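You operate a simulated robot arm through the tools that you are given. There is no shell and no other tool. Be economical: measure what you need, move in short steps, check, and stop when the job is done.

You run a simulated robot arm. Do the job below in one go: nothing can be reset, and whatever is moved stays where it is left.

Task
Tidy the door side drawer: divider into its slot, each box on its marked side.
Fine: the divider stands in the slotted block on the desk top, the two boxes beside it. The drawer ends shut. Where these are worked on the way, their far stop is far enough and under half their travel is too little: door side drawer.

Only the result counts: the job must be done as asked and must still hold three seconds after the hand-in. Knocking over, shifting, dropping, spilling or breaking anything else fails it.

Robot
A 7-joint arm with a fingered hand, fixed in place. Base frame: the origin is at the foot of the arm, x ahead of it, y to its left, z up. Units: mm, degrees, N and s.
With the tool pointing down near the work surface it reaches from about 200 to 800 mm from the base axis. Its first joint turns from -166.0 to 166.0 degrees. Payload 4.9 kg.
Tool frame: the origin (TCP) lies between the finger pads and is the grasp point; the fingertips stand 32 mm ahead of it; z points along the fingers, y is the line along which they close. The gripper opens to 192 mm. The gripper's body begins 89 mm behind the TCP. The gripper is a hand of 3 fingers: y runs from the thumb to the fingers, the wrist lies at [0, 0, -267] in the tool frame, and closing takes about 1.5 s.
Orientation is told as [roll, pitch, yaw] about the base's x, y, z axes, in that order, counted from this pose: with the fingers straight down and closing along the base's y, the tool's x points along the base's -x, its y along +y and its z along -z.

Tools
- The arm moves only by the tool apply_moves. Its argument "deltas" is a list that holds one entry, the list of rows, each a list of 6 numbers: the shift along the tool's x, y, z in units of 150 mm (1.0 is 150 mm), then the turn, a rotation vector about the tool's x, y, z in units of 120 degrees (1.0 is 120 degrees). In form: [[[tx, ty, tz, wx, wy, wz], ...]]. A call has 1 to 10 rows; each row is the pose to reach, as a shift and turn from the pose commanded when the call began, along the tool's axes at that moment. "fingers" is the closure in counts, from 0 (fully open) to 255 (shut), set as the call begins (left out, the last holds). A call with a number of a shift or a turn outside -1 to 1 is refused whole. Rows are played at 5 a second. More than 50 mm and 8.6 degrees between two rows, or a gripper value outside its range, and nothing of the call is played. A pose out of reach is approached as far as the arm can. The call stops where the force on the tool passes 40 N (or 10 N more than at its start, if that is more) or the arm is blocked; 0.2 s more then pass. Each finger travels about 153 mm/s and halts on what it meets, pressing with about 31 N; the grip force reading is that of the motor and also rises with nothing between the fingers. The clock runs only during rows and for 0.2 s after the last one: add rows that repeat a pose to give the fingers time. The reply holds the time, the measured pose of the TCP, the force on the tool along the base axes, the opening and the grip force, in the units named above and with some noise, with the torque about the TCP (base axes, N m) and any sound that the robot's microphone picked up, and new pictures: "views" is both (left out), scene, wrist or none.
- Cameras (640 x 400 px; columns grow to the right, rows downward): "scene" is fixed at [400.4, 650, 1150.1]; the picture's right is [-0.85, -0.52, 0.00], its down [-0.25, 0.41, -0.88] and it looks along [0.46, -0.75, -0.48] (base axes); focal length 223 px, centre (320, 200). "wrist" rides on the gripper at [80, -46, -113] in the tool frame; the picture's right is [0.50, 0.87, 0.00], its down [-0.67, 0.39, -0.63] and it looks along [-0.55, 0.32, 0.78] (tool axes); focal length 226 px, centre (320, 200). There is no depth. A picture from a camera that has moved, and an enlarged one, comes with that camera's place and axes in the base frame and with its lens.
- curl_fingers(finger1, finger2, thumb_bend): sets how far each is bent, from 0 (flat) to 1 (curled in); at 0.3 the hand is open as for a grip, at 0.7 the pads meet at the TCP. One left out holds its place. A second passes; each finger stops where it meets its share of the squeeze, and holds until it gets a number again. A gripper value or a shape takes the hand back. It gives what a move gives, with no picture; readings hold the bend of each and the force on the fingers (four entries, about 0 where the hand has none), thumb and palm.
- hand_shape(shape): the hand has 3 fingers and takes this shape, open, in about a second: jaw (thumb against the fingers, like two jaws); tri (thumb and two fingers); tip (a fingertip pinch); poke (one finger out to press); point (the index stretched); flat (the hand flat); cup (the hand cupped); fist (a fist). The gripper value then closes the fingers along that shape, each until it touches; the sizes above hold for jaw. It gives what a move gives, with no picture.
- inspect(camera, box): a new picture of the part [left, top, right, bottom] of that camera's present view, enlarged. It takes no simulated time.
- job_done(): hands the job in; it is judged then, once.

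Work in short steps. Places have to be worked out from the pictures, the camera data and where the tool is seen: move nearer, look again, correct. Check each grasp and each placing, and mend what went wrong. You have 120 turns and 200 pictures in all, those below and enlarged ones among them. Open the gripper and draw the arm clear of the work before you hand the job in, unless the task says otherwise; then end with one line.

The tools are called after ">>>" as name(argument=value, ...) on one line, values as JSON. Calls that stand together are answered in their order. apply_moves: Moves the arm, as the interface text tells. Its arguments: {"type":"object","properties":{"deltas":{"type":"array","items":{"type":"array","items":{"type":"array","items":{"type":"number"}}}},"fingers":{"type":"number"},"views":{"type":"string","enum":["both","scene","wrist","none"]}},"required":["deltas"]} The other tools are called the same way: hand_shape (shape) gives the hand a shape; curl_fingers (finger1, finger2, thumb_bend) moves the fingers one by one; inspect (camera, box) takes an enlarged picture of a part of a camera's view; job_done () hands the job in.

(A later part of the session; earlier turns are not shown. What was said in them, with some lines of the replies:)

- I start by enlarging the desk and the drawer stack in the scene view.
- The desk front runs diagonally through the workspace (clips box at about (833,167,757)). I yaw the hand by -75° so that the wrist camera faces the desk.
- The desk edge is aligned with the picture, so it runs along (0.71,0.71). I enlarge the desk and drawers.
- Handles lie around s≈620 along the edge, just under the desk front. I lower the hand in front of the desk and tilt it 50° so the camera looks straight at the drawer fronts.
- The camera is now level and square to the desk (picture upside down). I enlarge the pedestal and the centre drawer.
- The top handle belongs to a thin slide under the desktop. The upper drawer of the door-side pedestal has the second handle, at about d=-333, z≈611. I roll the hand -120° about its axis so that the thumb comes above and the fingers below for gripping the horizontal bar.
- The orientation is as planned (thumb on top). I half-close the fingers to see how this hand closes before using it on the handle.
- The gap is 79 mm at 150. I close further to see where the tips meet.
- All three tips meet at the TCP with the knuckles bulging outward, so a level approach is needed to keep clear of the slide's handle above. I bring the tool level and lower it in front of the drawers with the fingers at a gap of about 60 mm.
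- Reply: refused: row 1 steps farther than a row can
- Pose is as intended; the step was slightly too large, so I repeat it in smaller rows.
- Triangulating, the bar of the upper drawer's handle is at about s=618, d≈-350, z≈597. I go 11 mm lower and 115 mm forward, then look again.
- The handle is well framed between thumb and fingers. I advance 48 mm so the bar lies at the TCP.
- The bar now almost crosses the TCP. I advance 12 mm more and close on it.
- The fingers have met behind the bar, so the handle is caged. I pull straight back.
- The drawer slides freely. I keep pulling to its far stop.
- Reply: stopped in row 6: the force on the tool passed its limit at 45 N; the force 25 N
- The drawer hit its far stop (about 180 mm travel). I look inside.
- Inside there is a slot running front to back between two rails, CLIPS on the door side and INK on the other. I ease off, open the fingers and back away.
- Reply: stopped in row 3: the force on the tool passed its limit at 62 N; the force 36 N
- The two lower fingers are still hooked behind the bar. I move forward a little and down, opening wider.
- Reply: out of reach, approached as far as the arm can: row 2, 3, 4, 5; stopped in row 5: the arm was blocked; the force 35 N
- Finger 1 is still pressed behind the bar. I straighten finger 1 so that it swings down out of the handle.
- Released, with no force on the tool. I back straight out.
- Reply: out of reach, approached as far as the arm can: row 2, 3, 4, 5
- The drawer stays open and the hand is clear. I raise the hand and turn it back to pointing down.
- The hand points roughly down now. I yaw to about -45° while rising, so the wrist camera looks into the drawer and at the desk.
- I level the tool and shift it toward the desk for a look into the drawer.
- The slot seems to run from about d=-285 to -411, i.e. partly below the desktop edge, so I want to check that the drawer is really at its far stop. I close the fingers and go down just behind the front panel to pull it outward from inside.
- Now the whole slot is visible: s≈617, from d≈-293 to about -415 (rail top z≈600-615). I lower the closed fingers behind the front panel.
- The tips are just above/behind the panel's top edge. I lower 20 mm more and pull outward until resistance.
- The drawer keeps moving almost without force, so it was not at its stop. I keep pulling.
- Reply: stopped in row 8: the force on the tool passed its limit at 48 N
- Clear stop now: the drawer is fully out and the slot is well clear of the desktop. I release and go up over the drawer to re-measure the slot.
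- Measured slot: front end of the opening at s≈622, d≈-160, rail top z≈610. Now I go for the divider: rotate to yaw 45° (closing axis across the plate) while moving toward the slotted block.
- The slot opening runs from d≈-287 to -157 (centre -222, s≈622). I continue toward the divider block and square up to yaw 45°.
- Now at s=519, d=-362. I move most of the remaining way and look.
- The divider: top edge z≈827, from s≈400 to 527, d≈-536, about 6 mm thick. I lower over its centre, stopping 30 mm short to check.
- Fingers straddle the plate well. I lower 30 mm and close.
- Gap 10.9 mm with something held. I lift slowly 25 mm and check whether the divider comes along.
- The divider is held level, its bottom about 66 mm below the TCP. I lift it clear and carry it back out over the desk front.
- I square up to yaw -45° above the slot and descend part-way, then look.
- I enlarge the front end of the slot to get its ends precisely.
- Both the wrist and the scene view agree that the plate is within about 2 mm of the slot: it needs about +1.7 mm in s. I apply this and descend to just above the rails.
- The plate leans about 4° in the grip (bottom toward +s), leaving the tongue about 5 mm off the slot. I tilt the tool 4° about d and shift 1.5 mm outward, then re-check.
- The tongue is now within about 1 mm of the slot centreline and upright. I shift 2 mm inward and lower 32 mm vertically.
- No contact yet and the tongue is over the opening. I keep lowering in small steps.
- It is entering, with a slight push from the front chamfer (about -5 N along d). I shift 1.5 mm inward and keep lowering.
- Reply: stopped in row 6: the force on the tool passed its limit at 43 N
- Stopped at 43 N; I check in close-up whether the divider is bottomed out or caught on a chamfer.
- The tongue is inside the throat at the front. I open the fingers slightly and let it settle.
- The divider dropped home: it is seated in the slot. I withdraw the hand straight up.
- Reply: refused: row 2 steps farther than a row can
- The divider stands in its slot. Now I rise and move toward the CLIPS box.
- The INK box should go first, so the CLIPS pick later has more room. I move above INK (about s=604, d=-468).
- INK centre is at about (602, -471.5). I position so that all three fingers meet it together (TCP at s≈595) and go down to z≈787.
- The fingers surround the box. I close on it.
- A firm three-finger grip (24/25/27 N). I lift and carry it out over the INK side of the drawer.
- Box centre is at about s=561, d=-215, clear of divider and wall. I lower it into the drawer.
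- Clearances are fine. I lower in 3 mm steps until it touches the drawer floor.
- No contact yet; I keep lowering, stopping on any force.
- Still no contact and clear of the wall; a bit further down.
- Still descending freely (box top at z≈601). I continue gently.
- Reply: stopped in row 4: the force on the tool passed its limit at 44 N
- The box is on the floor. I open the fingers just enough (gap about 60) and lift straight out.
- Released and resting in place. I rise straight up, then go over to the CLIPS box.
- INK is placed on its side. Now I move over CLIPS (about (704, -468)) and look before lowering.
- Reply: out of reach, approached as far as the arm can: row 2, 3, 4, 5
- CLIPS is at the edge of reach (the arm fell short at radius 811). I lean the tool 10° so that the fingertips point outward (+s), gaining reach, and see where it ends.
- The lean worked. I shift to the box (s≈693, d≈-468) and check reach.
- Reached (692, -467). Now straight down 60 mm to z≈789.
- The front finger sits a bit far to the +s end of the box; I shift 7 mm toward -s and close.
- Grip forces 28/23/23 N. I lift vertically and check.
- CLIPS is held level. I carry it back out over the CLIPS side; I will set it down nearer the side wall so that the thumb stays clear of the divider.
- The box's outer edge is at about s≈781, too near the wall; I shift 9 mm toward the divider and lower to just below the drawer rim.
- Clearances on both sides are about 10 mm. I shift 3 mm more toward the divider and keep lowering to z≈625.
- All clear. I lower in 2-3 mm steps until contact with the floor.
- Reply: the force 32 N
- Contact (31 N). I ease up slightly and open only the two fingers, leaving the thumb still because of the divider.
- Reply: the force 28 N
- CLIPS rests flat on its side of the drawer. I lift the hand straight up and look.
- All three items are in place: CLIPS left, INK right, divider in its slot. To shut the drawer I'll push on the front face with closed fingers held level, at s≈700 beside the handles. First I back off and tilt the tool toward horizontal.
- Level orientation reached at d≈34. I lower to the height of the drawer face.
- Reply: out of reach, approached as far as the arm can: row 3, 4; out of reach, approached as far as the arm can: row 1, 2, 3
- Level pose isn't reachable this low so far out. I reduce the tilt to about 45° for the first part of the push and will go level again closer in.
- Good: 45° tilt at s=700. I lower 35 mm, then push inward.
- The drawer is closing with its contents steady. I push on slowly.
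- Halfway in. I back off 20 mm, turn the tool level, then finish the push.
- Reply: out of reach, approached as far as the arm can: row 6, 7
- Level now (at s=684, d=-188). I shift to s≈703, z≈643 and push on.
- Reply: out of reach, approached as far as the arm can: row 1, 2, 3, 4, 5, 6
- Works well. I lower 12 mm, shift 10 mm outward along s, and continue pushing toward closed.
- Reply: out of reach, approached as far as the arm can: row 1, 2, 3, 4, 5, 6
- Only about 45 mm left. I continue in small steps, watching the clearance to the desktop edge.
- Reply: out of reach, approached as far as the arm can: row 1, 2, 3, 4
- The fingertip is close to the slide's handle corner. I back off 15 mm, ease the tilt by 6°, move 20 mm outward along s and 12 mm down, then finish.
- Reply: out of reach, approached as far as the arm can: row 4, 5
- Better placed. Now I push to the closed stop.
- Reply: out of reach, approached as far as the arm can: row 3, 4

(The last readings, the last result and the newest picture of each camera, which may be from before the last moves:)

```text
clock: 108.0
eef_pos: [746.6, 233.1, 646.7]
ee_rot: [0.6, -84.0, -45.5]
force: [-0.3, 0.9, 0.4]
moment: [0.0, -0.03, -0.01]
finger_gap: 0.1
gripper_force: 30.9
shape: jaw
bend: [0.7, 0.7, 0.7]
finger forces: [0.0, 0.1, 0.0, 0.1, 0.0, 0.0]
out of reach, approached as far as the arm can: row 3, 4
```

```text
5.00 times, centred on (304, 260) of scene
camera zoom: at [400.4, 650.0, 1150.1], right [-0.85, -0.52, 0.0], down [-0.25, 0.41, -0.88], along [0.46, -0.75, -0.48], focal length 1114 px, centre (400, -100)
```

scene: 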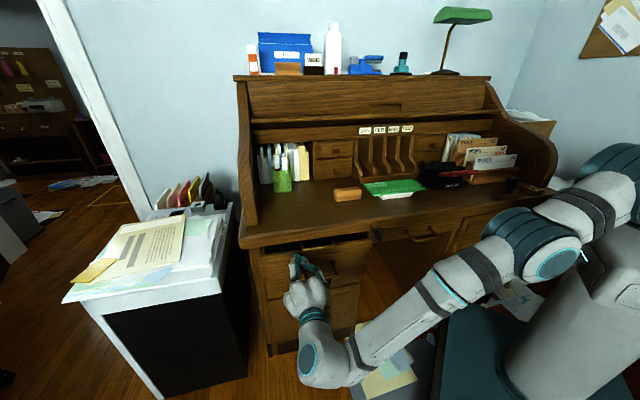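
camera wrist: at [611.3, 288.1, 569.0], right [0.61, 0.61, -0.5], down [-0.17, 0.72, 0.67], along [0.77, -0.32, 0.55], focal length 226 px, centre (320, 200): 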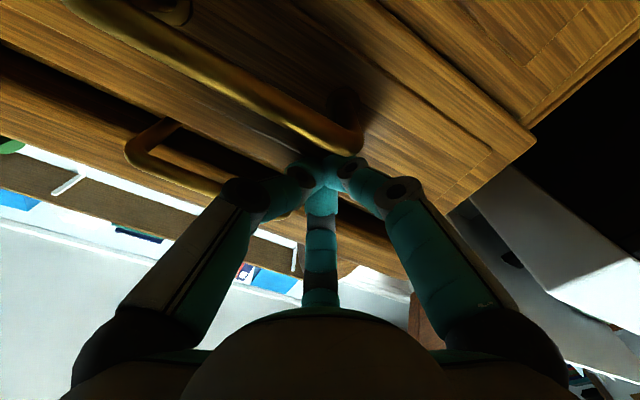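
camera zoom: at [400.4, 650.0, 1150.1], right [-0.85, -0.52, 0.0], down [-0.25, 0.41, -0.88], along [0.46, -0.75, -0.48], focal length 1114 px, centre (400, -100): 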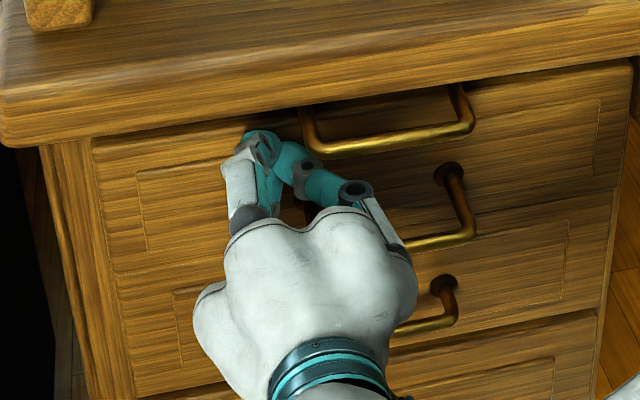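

Within a few mm of the original closed position. I push a little further until it stops.

>>> apply_moves(deltas=[[[0, 0.01, 0.03, 0, 0, 0], [0, 0.02, 0.06, 0, 0, 0], [0, 0.03, 0.09, 0, 0, 0]]], views="none")

>>> inspect(camera="scene", box=[240, 220, 368, 300])

```text
clock: 108.8
eef_pos: [753.9, 231.9, 645.8]
ee_rot: [-1.3, -84.1, -43.3]
force: [-5.5, 4.5, 0.6]
moment: [0.03, -0.05, -0.04]
finger_gap: 0.1
gripper_force: 31.1
shape: jaw
bend: [0.7, 0.7, 0.7]
finger forces: [0.1, 0.0, 0.0, 0.0, 0.1, 0.0]
stopped in row 3: the force on the tool passed its limit at 49 N (the readings are from after the stop); the commanded pose is now the measured one
```

```text
5.00 times, centred on (304, 260) of scene
camera zoom: at [400.4, 650.0, 1150.1], right [-0.85, -0.52, 0.0], down [-0.25, 0.41, -0.88], along [0.46, -0.75, -0.48], focal length 1114 px, centre (400, -100)
```

zoom: 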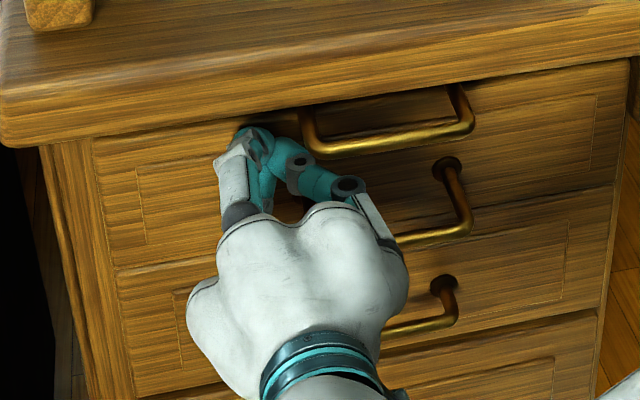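

The drawer has hit its closed stop (49 N) and matches its original position. I withdraw straight back.

>>> apply_moves(deltas=[[[0, 0, -0.1, 0, 0, 0], [0, 0, -0.3, 0, 0, 0], [0, 0, -0.5, 0, 0, 0], [0, 0, -0.7, 0, 0, 0], [0, 0, -0.9, 0, 0, 0]]], views="scene")

>>> inspect(camera="scene", box=[240, 220, 400, 350])

```text
clock: 110.0
eef_pos: [658.9, 325.8, 658.3]
ee_rot: [-1.0, -84.2, -43.6]
force: [-0.4, -1.0, 0.1]
moment: [-0.02, -0.02, -0.01]
finger_gap: 0.1
gripper_force: 31.3
shape: jaw
bend: [0.7, 0.7, 0.7]
finger forces: [0.0, 0.0, 0.0, 0.1, 0.0, 0.0]
```

scene: 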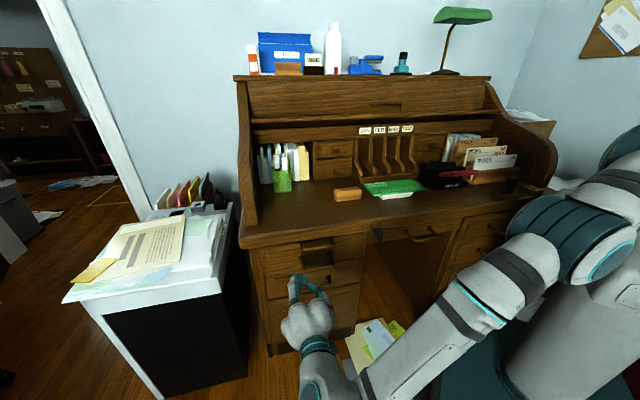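

```text
3.08 times, centred on (320, 285) of scene
camera zoom: at [400.4, 650.0, 1150.1], right [-0.85, -0.52, 0.0], down [-0.25, 0.41, -0.88], along [0.46, -0.75, -0.48], focal length 685 px, centre (320, -62)
```

zoom: 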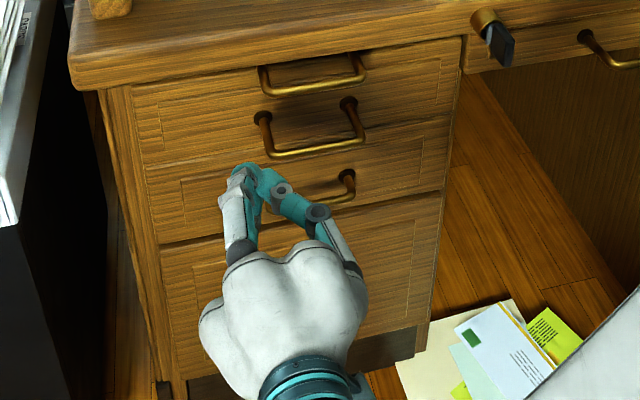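

The drawer front is exactly as at the start and nothing else has moved. I raise the hand away from the desk and open it.

>>> apply_moves(deltas=[[[0, 0, -0.2, 0, 0, 0], [-0.2, 0, -0.35, 0, 0.05, 0], [-0.45, 0, -0.45, 0, 0.1, 0], [-0.7, 0, -0.5, 0, 0.15, 0], [-0.95, 0, -0.5, 0, 0.2, 0]]], views="none")

>>> apply_moves(deltas=[[[-0.2, 0, -0.15, 0, 0, 0], [-0.4, 0, -0.3, 0, 0, 0], [-0.5, 0, -0.4, 0, 0, 0], [-0.5, 0, -0.4, 0, 0, 0], [-0.5, 0, -0.4, 0, 0, 0], [-0.5, 0, -0.4, 0, 0, 0]]], fingers=0, views="scene")

```text
clock: 111.2
eef_pos: [614.2, 366.1, 805.2]
ee_rot: [-0.8, -60.1, -43.9]
force: [0.0, -1.0, -1.0]
moment: [-0.05, -0.12, 0.08]
finger_gap: 0.0
gripper_force: 31.6
shape: jaw
bend: [0.7, 0.7, 0.7]
finger forces: [0.0, 0.0, 0.1, 0.0, 0.0, 0.1]
```

```text
clock: 112.6
eef_pos: [607.8, 378.9, 903.7]
ee_rot: [-0.2, -60.0, -44.5]
force: [0.0, -0.1, -0.5]
moment: [-0.02, 0.04, -0.02]
finger_gap: 191.8
gripper_force: 0.1
shape: jaw
bend: [0.3, 0.3, 0.3]
finger forces: [0.0, 0.1, 0.1, 0.0, 0.0, 0.0]
```

scene: 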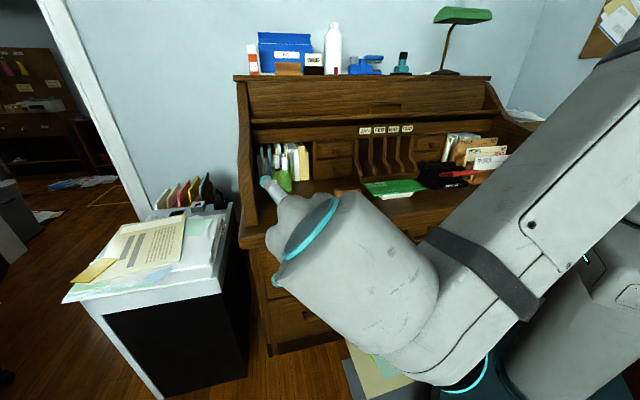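

The drawer is shut, the hand is open and clear of the desk, so I hand the job in.

>>> job_done()

```text
The job is handed in.
```

I've tidied the door side drawer: the divider stands in its slot, CLIPS and INK are each on their marked side, and the drawer is pushed shut to its stop. I last saw the contents before the final push, so I couldn't check their positions with the drawer closed.
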